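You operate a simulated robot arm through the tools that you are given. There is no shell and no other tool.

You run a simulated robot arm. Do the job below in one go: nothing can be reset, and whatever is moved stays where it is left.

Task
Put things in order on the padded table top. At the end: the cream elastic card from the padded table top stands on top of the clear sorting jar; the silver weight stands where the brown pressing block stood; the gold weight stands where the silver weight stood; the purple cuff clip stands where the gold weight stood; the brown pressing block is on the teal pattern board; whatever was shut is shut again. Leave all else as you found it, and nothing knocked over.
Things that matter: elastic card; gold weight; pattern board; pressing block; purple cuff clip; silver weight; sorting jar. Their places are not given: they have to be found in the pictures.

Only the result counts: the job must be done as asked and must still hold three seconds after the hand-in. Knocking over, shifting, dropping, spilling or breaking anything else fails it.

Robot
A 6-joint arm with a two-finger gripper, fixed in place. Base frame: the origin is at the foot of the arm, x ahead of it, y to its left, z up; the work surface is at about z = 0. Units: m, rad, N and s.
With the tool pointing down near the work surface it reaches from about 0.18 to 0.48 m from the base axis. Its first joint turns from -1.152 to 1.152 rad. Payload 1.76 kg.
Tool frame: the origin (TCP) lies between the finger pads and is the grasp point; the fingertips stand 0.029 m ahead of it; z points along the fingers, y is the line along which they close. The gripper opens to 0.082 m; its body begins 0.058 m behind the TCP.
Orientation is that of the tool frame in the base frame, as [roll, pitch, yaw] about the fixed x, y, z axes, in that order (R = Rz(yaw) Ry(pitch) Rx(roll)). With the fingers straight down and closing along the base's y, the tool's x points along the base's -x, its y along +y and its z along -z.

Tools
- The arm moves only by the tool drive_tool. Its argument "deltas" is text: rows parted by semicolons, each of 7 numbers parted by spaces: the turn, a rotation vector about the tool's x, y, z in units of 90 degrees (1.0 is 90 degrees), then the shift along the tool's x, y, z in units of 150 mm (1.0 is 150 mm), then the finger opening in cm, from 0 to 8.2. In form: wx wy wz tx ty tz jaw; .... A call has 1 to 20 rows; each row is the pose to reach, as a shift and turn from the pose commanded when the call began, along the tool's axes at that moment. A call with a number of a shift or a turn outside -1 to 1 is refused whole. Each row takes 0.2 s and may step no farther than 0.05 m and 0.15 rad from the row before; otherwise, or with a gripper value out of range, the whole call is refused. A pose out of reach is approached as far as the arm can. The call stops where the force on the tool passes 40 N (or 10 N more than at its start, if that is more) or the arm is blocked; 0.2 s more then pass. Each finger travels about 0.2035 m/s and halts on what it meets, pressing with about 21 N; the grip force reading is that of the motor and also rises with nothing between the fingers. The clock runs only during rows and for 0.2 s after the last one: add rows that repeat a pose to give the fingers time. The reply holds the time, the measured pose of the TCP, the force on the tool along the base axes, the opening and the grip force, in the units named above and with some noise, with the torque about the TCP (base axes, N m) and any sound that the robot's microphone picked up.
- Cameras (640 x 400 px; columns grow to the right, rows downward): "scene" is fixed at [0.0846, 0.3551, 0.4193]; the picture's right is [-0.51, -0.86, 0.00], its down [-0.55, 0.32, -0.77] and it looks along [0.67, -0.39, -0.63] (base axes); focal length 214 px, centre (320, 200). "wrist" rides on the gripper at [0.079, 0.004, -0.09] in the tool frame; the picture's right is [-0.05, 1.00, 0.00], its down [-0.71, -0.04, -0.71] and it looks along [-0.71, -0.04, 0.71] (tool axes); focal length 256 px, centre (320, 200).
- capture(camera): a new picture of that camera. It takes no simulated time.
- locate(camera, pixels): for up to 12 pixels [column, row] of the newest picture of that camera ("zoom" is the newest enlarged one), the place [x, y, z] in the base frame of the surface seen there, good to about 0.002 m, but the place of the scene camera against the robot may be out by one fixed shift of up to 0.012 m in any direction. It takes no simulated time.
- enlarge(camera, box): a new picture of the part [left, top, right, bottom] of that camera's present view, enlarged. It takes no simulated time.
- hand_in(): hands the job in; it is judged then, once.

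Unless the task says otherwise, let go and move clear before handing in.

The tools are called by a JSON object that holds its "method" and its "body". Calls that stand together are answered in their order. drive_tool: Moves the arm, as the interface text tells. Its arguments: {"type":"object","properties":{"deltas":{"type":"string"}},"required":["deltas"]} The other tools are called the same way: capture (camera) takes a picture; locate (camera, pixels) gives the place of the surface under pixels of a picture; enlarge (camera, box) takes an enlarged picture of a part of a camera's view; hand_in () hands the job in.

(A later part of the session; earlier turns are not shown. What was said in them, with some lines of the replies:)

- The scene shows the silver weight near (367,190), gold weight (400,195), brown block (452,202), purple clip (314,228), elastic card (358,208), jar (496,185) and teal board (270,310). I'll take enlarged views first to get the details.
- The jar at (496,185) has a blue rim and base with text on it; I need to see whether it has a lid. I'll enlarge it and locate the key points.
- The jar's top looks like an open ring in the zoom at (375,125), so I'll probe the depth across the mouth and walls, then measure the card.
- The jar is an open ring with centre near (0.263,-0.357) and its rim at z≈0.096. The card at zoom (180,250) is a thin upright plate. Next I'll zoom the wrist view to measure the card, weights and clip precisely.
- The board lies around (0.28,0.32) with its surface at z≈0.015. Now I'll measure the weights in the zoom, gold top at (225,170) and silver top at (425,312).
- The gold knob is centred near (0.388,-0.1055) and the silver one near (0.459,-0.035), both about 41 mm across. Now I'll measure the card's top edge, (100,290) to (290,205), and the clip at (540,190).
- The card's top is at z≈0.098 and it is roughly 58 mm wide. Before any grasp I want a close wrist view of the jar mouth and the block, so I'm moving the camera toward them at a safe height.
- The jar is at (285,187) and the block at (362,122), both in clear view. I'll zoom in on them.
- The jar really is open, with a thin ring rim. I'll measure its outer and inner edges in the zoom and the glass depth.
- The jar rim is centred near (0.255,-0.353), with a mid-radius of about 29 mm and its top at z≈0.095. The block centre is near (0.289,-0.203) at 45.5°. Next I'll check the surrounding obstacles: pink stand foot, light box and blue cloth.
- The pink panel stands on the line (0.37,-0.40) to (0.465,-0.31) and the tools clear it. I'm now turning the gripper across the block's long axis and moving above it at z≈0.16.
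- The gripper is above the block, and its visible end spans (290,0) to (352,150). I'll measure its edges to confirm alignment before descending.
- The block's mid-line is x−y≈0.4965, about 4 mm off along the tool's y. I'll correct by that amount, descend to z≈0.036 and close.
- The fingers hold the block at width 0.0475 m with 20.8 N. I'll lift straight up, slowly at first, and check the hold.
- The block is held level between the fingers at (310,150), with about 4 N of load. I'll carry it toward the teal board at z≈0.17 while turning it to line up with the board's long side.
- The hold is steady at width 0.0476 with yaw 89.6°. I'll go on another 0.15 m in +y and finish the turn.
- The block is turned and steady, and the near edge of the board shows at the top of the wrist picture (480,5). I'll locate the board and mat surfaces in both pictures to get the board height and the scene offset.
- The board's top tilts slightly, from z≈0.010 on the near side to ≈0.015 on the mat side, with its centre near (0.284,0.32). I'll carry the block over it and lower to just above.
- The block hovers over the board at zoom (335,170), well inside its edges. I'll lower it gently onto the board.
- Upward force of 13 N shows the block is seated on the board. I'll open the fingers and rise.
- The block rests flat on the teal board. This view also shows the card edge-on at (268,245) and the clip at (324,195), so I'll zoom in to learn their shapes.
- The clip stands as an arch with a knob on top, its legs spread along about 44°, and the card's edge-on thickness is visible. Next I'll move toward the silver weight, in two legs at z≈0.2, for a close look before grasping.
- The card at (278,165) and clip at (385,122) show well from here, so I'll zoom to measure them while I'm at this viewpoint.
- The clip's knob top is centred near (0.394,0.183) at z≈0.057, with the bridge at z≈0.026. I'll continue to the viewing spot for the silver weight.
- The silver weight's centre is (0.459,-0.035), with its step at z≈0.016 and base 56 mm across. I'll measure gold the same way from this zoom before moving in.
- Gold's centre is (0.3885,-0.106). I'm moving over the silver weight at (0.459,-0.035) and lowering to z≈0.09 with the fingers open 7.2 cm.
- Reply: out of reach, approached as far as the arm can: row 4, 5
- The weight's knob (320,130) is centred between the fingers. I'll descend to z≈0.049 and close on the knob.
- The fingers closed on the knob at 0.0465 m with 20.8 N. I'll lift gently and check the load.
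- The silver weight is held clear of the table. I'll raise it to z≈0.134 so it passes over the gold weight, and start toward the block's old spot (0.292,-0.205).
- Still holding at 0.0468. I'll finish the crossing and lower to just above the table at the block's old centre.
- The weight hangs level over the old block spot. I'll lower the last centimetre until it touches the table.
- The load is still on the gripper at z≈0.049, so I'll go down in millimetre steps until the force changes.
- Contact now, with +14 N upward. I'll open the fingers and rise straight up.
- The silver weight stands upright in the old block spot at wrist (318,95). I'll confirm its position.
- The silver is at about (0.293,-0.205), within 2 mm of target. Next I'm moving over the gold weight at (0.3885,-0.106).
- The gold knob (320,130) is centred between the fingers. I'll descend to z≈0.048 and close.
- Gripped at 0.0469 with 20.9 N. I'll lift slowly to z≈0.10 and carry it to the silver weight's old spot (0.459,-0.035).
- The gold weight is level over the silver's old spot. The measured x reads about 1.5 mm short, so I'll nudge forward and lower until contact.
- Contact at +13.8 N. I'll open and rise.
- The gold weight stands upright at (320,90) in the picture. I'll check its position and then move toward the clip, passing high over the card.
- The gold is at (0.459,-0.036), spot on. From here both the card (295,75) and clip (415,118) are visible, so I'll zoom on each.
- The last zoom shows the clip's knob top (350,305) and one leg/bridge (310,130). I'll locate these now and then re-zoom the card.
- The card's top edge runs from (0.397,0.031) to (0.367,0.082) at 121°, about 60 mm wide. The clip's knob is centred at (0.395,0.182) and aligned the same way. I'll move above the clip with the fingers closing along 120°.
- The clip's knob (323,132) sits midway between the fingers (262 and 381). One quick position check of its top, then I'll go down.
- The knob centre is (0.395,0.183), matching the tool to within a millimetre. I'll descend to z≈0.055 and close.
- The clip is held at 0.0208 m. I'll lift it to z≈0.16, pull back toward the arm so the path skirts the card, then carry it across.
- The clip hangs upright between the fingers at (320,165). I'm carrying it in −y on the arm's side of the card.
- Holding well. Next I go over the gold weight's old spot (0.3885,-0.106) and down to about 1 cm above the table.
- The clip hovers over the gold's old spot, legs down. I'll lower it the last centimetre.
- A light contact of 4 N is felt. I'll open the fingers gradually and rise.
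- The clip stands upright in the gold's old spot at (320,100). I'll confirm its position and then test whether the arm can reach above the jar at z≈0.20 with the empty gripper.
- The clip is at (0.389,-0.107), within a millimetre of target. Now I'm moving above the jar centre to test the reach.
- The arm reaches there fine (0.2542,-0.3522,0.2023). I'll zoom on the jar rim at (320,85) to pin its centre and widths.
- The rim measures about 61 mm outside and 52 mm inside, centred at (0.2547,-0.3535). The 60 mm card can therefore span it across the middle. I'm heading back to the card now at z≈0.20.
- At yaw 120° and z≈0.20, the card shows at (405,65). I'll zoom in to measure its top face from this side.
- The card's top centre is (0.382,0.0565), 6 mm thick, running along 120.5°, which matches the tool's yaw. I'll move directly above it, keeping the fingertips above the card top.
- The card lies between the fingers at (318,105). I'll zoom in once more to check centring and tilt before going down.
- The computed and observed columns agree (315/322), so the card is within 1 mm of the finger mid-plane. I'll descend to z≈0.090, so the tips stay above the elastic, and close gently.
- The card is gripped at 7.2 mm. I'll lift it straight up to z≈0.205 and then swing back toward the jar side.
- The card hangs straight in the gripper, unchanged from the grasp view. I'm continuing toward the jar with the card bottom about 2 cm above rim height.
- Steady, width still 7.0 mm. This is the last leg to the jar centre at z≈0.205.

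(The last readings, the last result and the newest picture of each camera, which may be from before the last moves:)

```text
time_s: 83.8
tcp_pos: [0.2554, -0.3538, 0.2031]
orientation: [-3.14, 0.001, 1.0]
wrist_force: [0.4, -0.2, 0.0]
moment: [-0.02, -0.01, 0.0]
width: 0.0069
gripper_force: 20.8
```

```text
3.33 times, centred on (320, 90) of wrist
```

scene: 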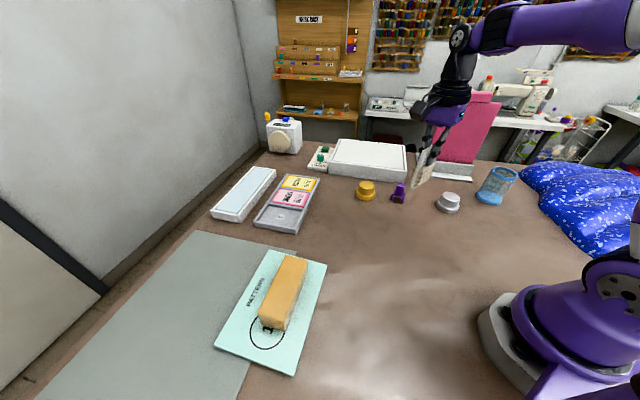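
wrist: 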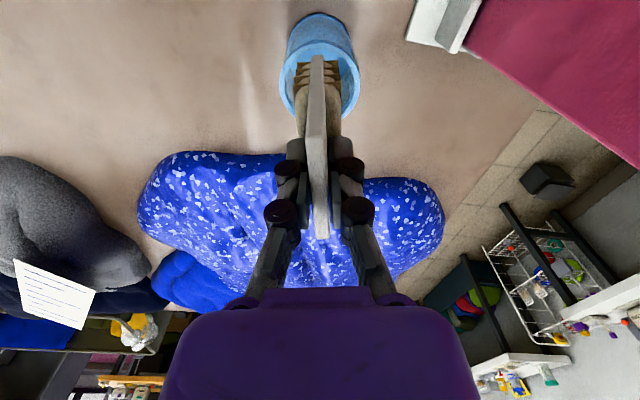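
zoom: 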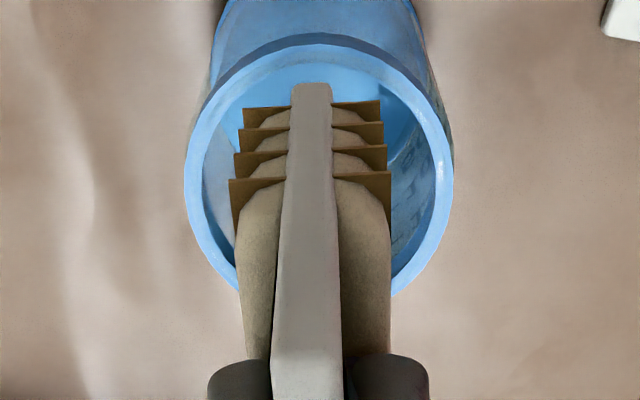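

The card hangs over the jar mouth with its near bottom edge at zoom (312,85) inside the ring. I'll locate the rim and card points to verify the lateral and lengthwise centring.

{"method": "locate", "body": {"camera": "zoom", "pixels": [[194, 175], [446, 175], [320, 46], [250, 62], [395, 65], [215, 240], [428, 245], [312, 92], [297, 88], [327, 88], [300, 200], [330, 200]]}}

```text
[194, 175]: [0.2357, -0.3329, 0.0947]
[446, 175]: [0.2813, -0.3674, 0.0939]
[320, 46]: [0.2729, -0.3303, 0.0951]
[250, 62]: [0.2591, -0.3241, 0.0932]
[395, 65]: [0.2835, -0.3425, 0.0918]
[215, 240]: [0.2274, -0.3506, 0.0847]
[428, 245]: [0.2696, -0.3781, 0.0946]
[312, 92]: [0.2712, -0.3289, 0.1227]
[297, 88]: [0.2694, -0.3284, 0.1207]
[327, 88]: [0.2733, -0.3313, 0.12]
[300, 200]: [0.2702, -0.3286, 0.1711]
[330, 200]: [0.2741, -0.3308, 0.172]
```

Card centre and rim centre (0.255,-0.3535) agree to about 1 mm, so both card ends sit over the ring. I'll lower to just above the rim.

{"method": "drive_tool", "body": {"deltas": "0 0 0 0.005 0 0.03 0.2; 0 0 0 0.005 0 0.06 0.2; 0 0 0 0.005 0 0.085 0.2; 0 0 0 0.005 0 0.1 0.2; 0 0 0 0.005 0 0.1 0.2"}}

{"method": "enlarge", "body": {"camera": "scene", "box": [460, 110, 550, 210]}}

{"method": "enlarge", "body": {"camera": "wrist", "box": [250, 30, 390, 150]}}

```text
time_s: 85.0
tcp_pos: [0.2548, -0.3532, 0.19]
orientation: [-3.141, 0.001, 1.002]
wrist_force: [0.2, -0.1, -0.5]
moment: [0.04, 0.01, -0.01]
width: 0.0071
gripper_force: 21.4
```

```text
4.00 times, centred on (505, 160) of scene
```

zoom: 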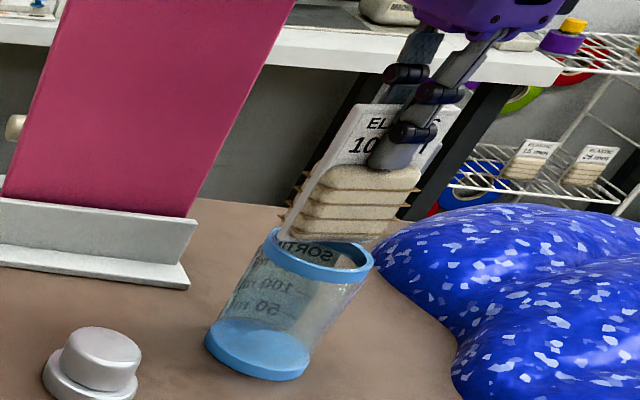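

```text
3.33 times, centred on (320, 90) of wrist
```

zoom: 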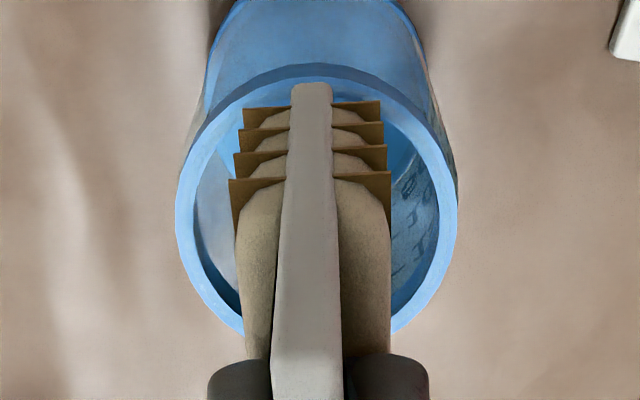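

The card's lower edge is about 4 mm above the rim. I'll step down in millimetres, watching the force.

{"method": "drive_tool", "body": {"deltas": "0 0 0 0 0 0.007 0.2; 0 0 0 0 0 0.013 0.2; 0 0 0 0 0 0.02 0.2; 0 0 0 0 0 0.02 0.2"}}

```text
time_s: 86.0
tcp_pos: [0.2545, -0.354, 0.1868]
orientation: [3.141, 0.001, 1.001]
wrist_force: [-0.1, 0.4, -0.8]
moment: [0.0, 0.01, -0.01]
width: 0.007
gripper_force: 21.2
```

{"method": "drive_tool", "body": {"deltas": "0 0 0 0 0 0.004 0.2; 0 0 0 0 0 0.008 0.2; 0 0 0 0 0 0.012 0.2; 0 0 0 0 0 0.012 0.2"}}

```text
time_s: 87.0
tcp_pos: [0.2552, -0.3525, 0.1846]
orientation: [-3.141, 0.001, 1.0]
wrist_force: [-1.1, 0.6, 0.2]
moment: [0.0, 0.02, -0.01]
width: 0.0073
gripper_force: 20.1
```

Barely a change (+0.2 N) at z≈0.185. I'll take one more half-millimetre step at a time.

{"method": "drive_tool", "body": {"deltas": "0 0 0 0 0 0.003 0.2; 0 0 0 0 0 0.006 0.2; 0 0 0 0 0 0.006 0.2"}}

{"method": "enlarge", "body": {"camera": "scene", "box": [460, 110, 550, 210]}}

{"method": "enlarge", "body": {"camera": "wrist", "box": [250, 30, 390, 150]}}

```text
time_s: 87.8
tcp_pos: [0.2544, -0.3515, 0.1833]
orientation: [-3.141, 0.0, 1.001]
wrist_force: [-0.1, -0.1, -1.0]
moment: [0.03, -0.01, -0.01]
width: 0.0073
gripper_force: 21.1
```

```text
4.00 times, centred on (505, 160) of scene
```

zoom: 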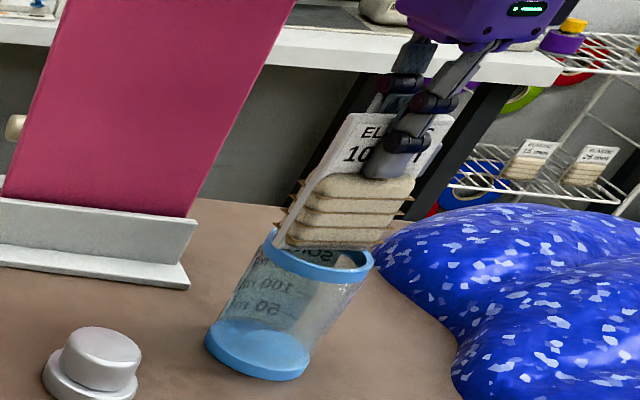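

```text
3.33 times, centred on (320, 90) of wrist
```

zoom: 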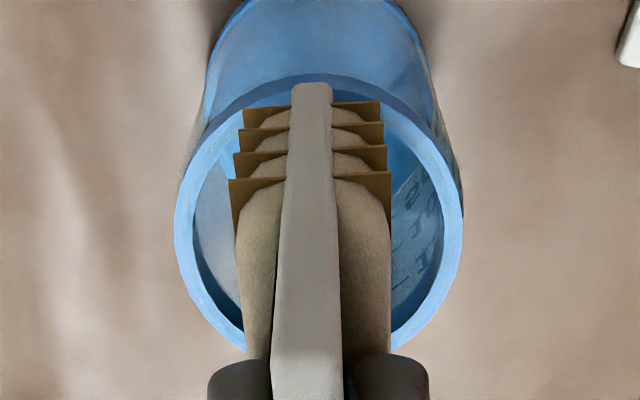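

No contact yet at z≈0.184. The card's near end (row 83) lies over the ring band (rows 75–93), so I'll keep stepping down slowly.

{"method": "drive_tool", "body": {"deltas": "0 0 0 0 0 0.003 0.2; 0 0 0 0 0 0.006 0.2; 0 0 0 0 0 0.009 0.2; 0 0 0 0 0 0.009 0.2"}}

```text
time_s: 88.8
tcp_pos: [0.2553, -0.3528, 0.1834]
orientation: [3.139, -0.001, 1.002]
wrist_force: [0.1, 0.7, 13.1]
moment: [-0.01, 0.03, 0.01]
width: 0.0072
gripper_force: 21.0
```

Solid contact of 13 N with almost no moment, so the card sits on the rim at both ends. I'll relieve the push slightly and crack the fingers open only 2 mm per side as a guard.

{"method": "drive_tool", "body": {"deltas": "0 0 0 0 0 -0.003 0.2; 0 0 0 0 0 -0.003 0.2; 0 0 0 0 0 -0.003 0.8; 0 0 0 0 0 -0.003 1.0; 0 0 0 0 0 -0.003 1.2; 0 0 0 0 0 -0.003 1.2; 0 0 0 0 0 -0.003 1.2"}}

{"method": "enlarge", "body": {"camera": "scene", "box": [460, 110, 550, 210]}}

{"method": "enlarge", "body": {"camera": "wrist", "box": [240, 30, 400, 260]}}

```text
time_s: 90.4
tcp_pos: [0.2565, -0.3535, 0.1835]
orientation: [3.141, 0.001, 1.002]
wrist_force: [0.0, -0.7, -0.1]
moment: [0.0, -0.04, 0.0]
width: 0.0117
gripper_force: 0.1
```

```text
4.00 times, centred on (505, 160) of scene
```

zoom: 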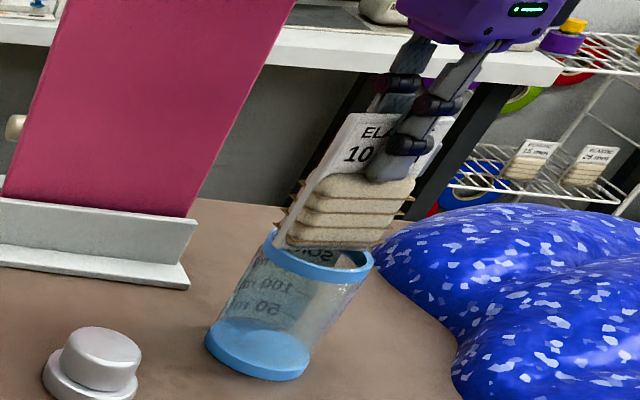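

```text
1.74 times, centred on (320, 145) of wrist
```

zoom: 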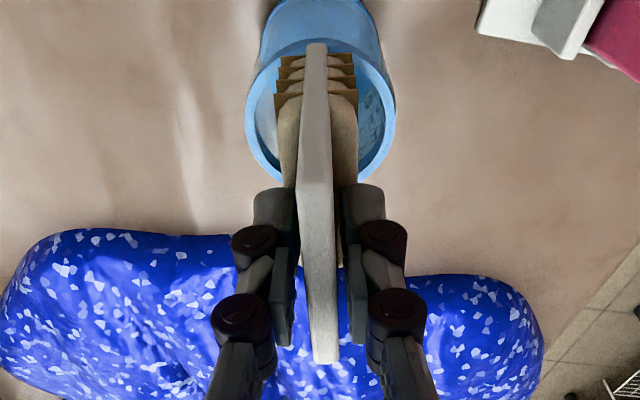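

The card stays upright with gaps visible on both sides of it, and the grip force is 0.1. I'll widen the opening and let time pass while checking.

{"method": "drive_tool", "body": {"deltas": "0 0 0 0 0 0 1.6; 0 0 0 0 0 0 2.0; 0 0 0 0 0 0 2.6; 0 0 0 0 0 0 3.4; 0 0 0 0 0 0 4.4; 0 0 0 0 0 0 5.5; 0 0 0 0 0 0 5.5; 0 0 0 0 0 0 5.5"}}

{"method": "enlarge", "body": {"camera": "scene", "box": [460, 110, 550, 210]}}

{"method": "enlarge", "body": {"camera": "wrist", "box": [240, 30, 400, 260]}}

```text
time_s: 92.2
tcp_pos: [0.2541, -0.352, 0.1838]
orientation: [-3.141, 0.0, 1.002]
wrist_force: [-1.1, -0.1, 0.1]
moment: [0.01, 0.01, 0.01]
width: 0.055
gripper_force: 0.1
```

```text
4.00 times, centred on (505, 160) of scene
```

zoom: 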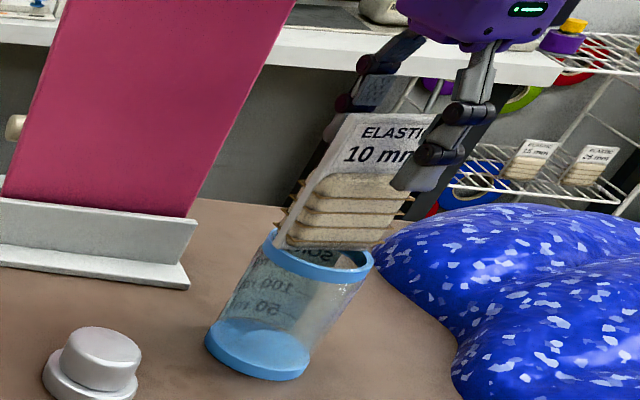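

```text
1.74 times, centred on (320, 145) of wrist
```

zoom: 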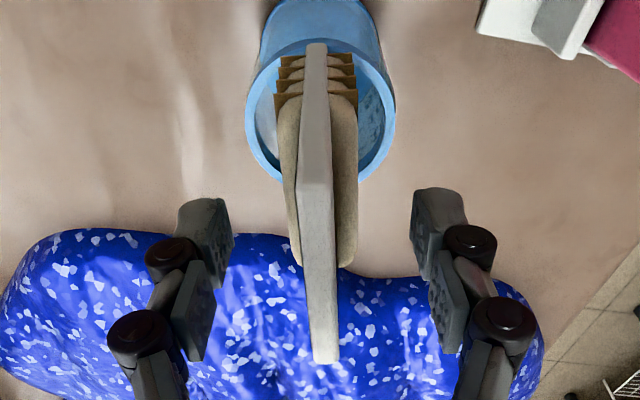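

The card stands on its own on the rim, with the fingers well clear on both sides. Straight up could run out of reach, so I'll raise 15 mm and then slide out along the card's plane toward the arm.

{"method": "drive_tool", "body": {"deltas": "0 0 0 0 0 -0.03 5.5; 0 0 0 0 0 -0.07 5.5; 0 0 0 0 0 -0.1 5.5; 0 0 0 0.07 0 -0.1 5.5; 0 0 0 0.16 0 -0.1 5.5; 0 0 0 0.27 0 -0.1 5.5; 0 0 0 0.4 0 -0.1 5.5; 0 0 0 0.53 0 -0.1 5.5; 0 0 0 0.66 0 -0.1 5.5; 0 0 0 0.8 0 -0.1 5.5; 0 0 0 0.8 0 -0.1 5.5"}}

{"method": "capture", "body": {"camera": "wrist"}}

{"method": "capture", "body": {"camera": "scene"}}

```text
time_s: 94.6
tcp_pos: [0.3184, -0.2504, 0.1968]
orientation: [-3.14, 0.0, 1.002]
wrist_force: [-0.2, 0.3, 0.7]
moment: [0.01, 0.02, -0.01]
width: 0.055
gripper_force: 0.0
```

```text
taken
```

wrist: 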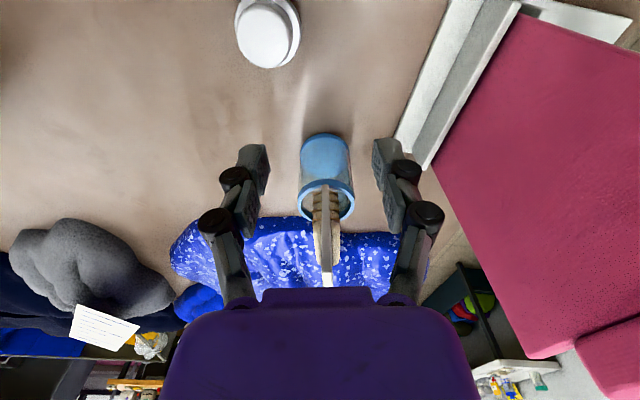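

```text
taken
```

scene: 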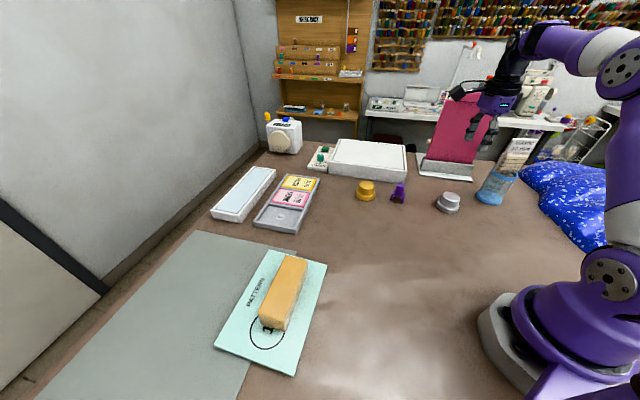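

The gripper is clear and the card still stands on the jar in the scene view (517,150). I'll retreat to a neutral place and check everything.

{"method": "drive_tool", "body": {"deltas": "0 0 0 0.08 -0.09 -0.05 5.5; 0 0 0 0.16 -0.18 -0.1 5.5; 0 0 0 0.24 -0.28 -0.15 5.5; 0 0 0 0.33 -0.39 -0.2 5.5; 0 0 0 0.42 -0.49 -0.25 5.5; 0 0 0 0.5 -0.59 -0.3 5.5; 0 0 0 0.586 -0.692 -0.333 5.5; 0 0 0 0.586 -0.692 -0.333 5.5; 0 0 0 0.586 -0.692 -0.333 5.5"}}

{"method": "capture", "body": {"camera": "scene"}}

{"method": "enlarge", "body": {"camera": "scene", "box": [420, 110, 560, 220]}}

{"method": "enlarge", "body": {"camera": "scene", "box": [190, 130, 430, 390]}}

{"method": "capture", "body": {"camera": "wrist"}}

```text
time_s: 96.6
tcp_pos: [0.2803, -0.1221, 0.2492]
orientation: [-3.141, -0.002, 1.002]
wrist_force: [-0.5, 0.1, 0.2]
moment: [0.0, -0.01, -0.04]
width: 0.0549
gripper_force: 0.0
```

```text
taken
```

scene: 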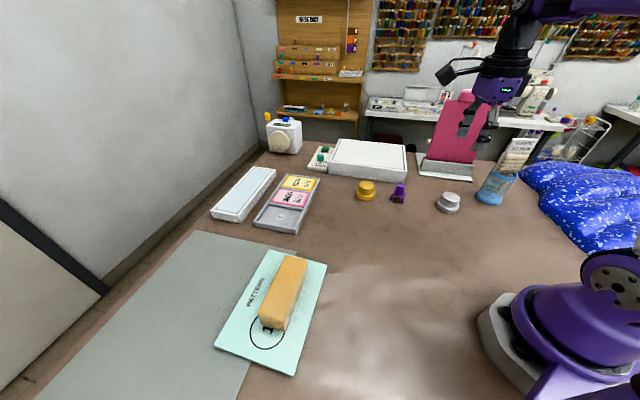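

```text
3.64 times, centred on (490, 165) of scene
```

zoom: 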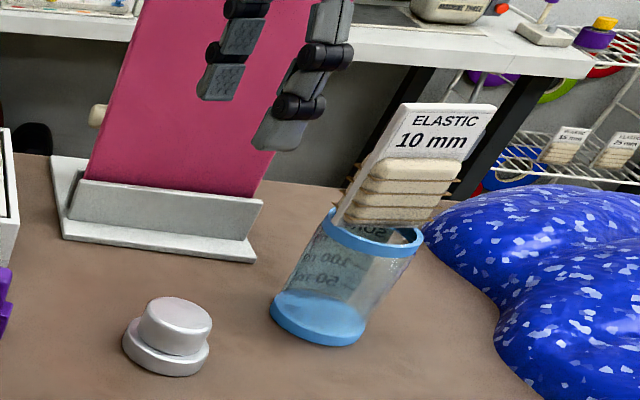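

```text
1.54 times, centred on (310, 260) of scene
```

zoom: 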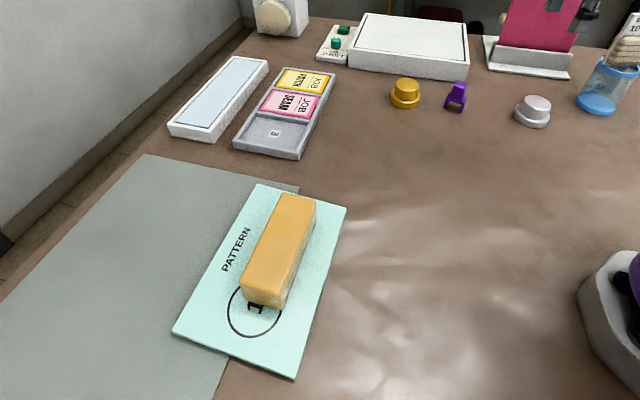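

```text
taken
```

wrist: 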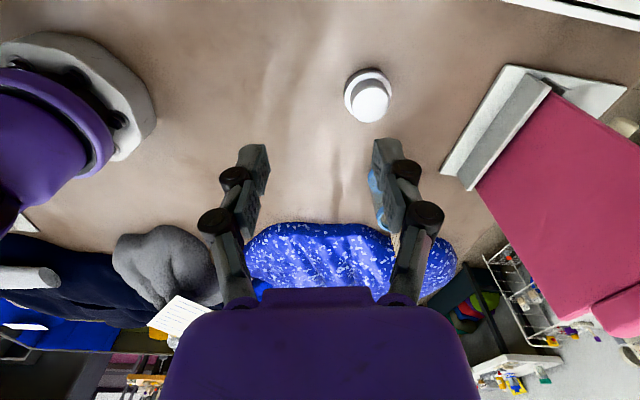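

The last pictures show the card upright on the jar (515,150), silver at (447,202), clip at (398,192), gold at (366,190) and the block on the teal board (284,290). Nothing else has moved and nothing was opened, so I'm handing in.

{"method": "hand_in", "body": {}}

```text
The job is handed in.
```

I finished the rearrangement and handed it in. I don't have the judge's result yet. In the last pictures everything was in place and upright:

| Item | Where it is now |
|---|---|
| Brown pressing block | lying on the teal pattern board |
| Silver weight | where the block stood, within about 2 mm |
| Gold weight | where the silver weight stood, within about 1 mm |
| Purple cuff clip | where the gold weight stood, within about 1 mm |
| Cream elastic card | upright across the rim of the clear sorting jar |

- **Card on the jar:** this is the least secure placement. The jar has no lid, so the card rests only on the ring, by about 3–4 mm at each end. It stood unaided for more than four seconds before I handed in.
- **Shut items:** I opened nothing, so nothing needed shutting again.
- **Other objects:** none of them looked moved or knocked over in the last pictures, and the gripper is empty and clear of everything.
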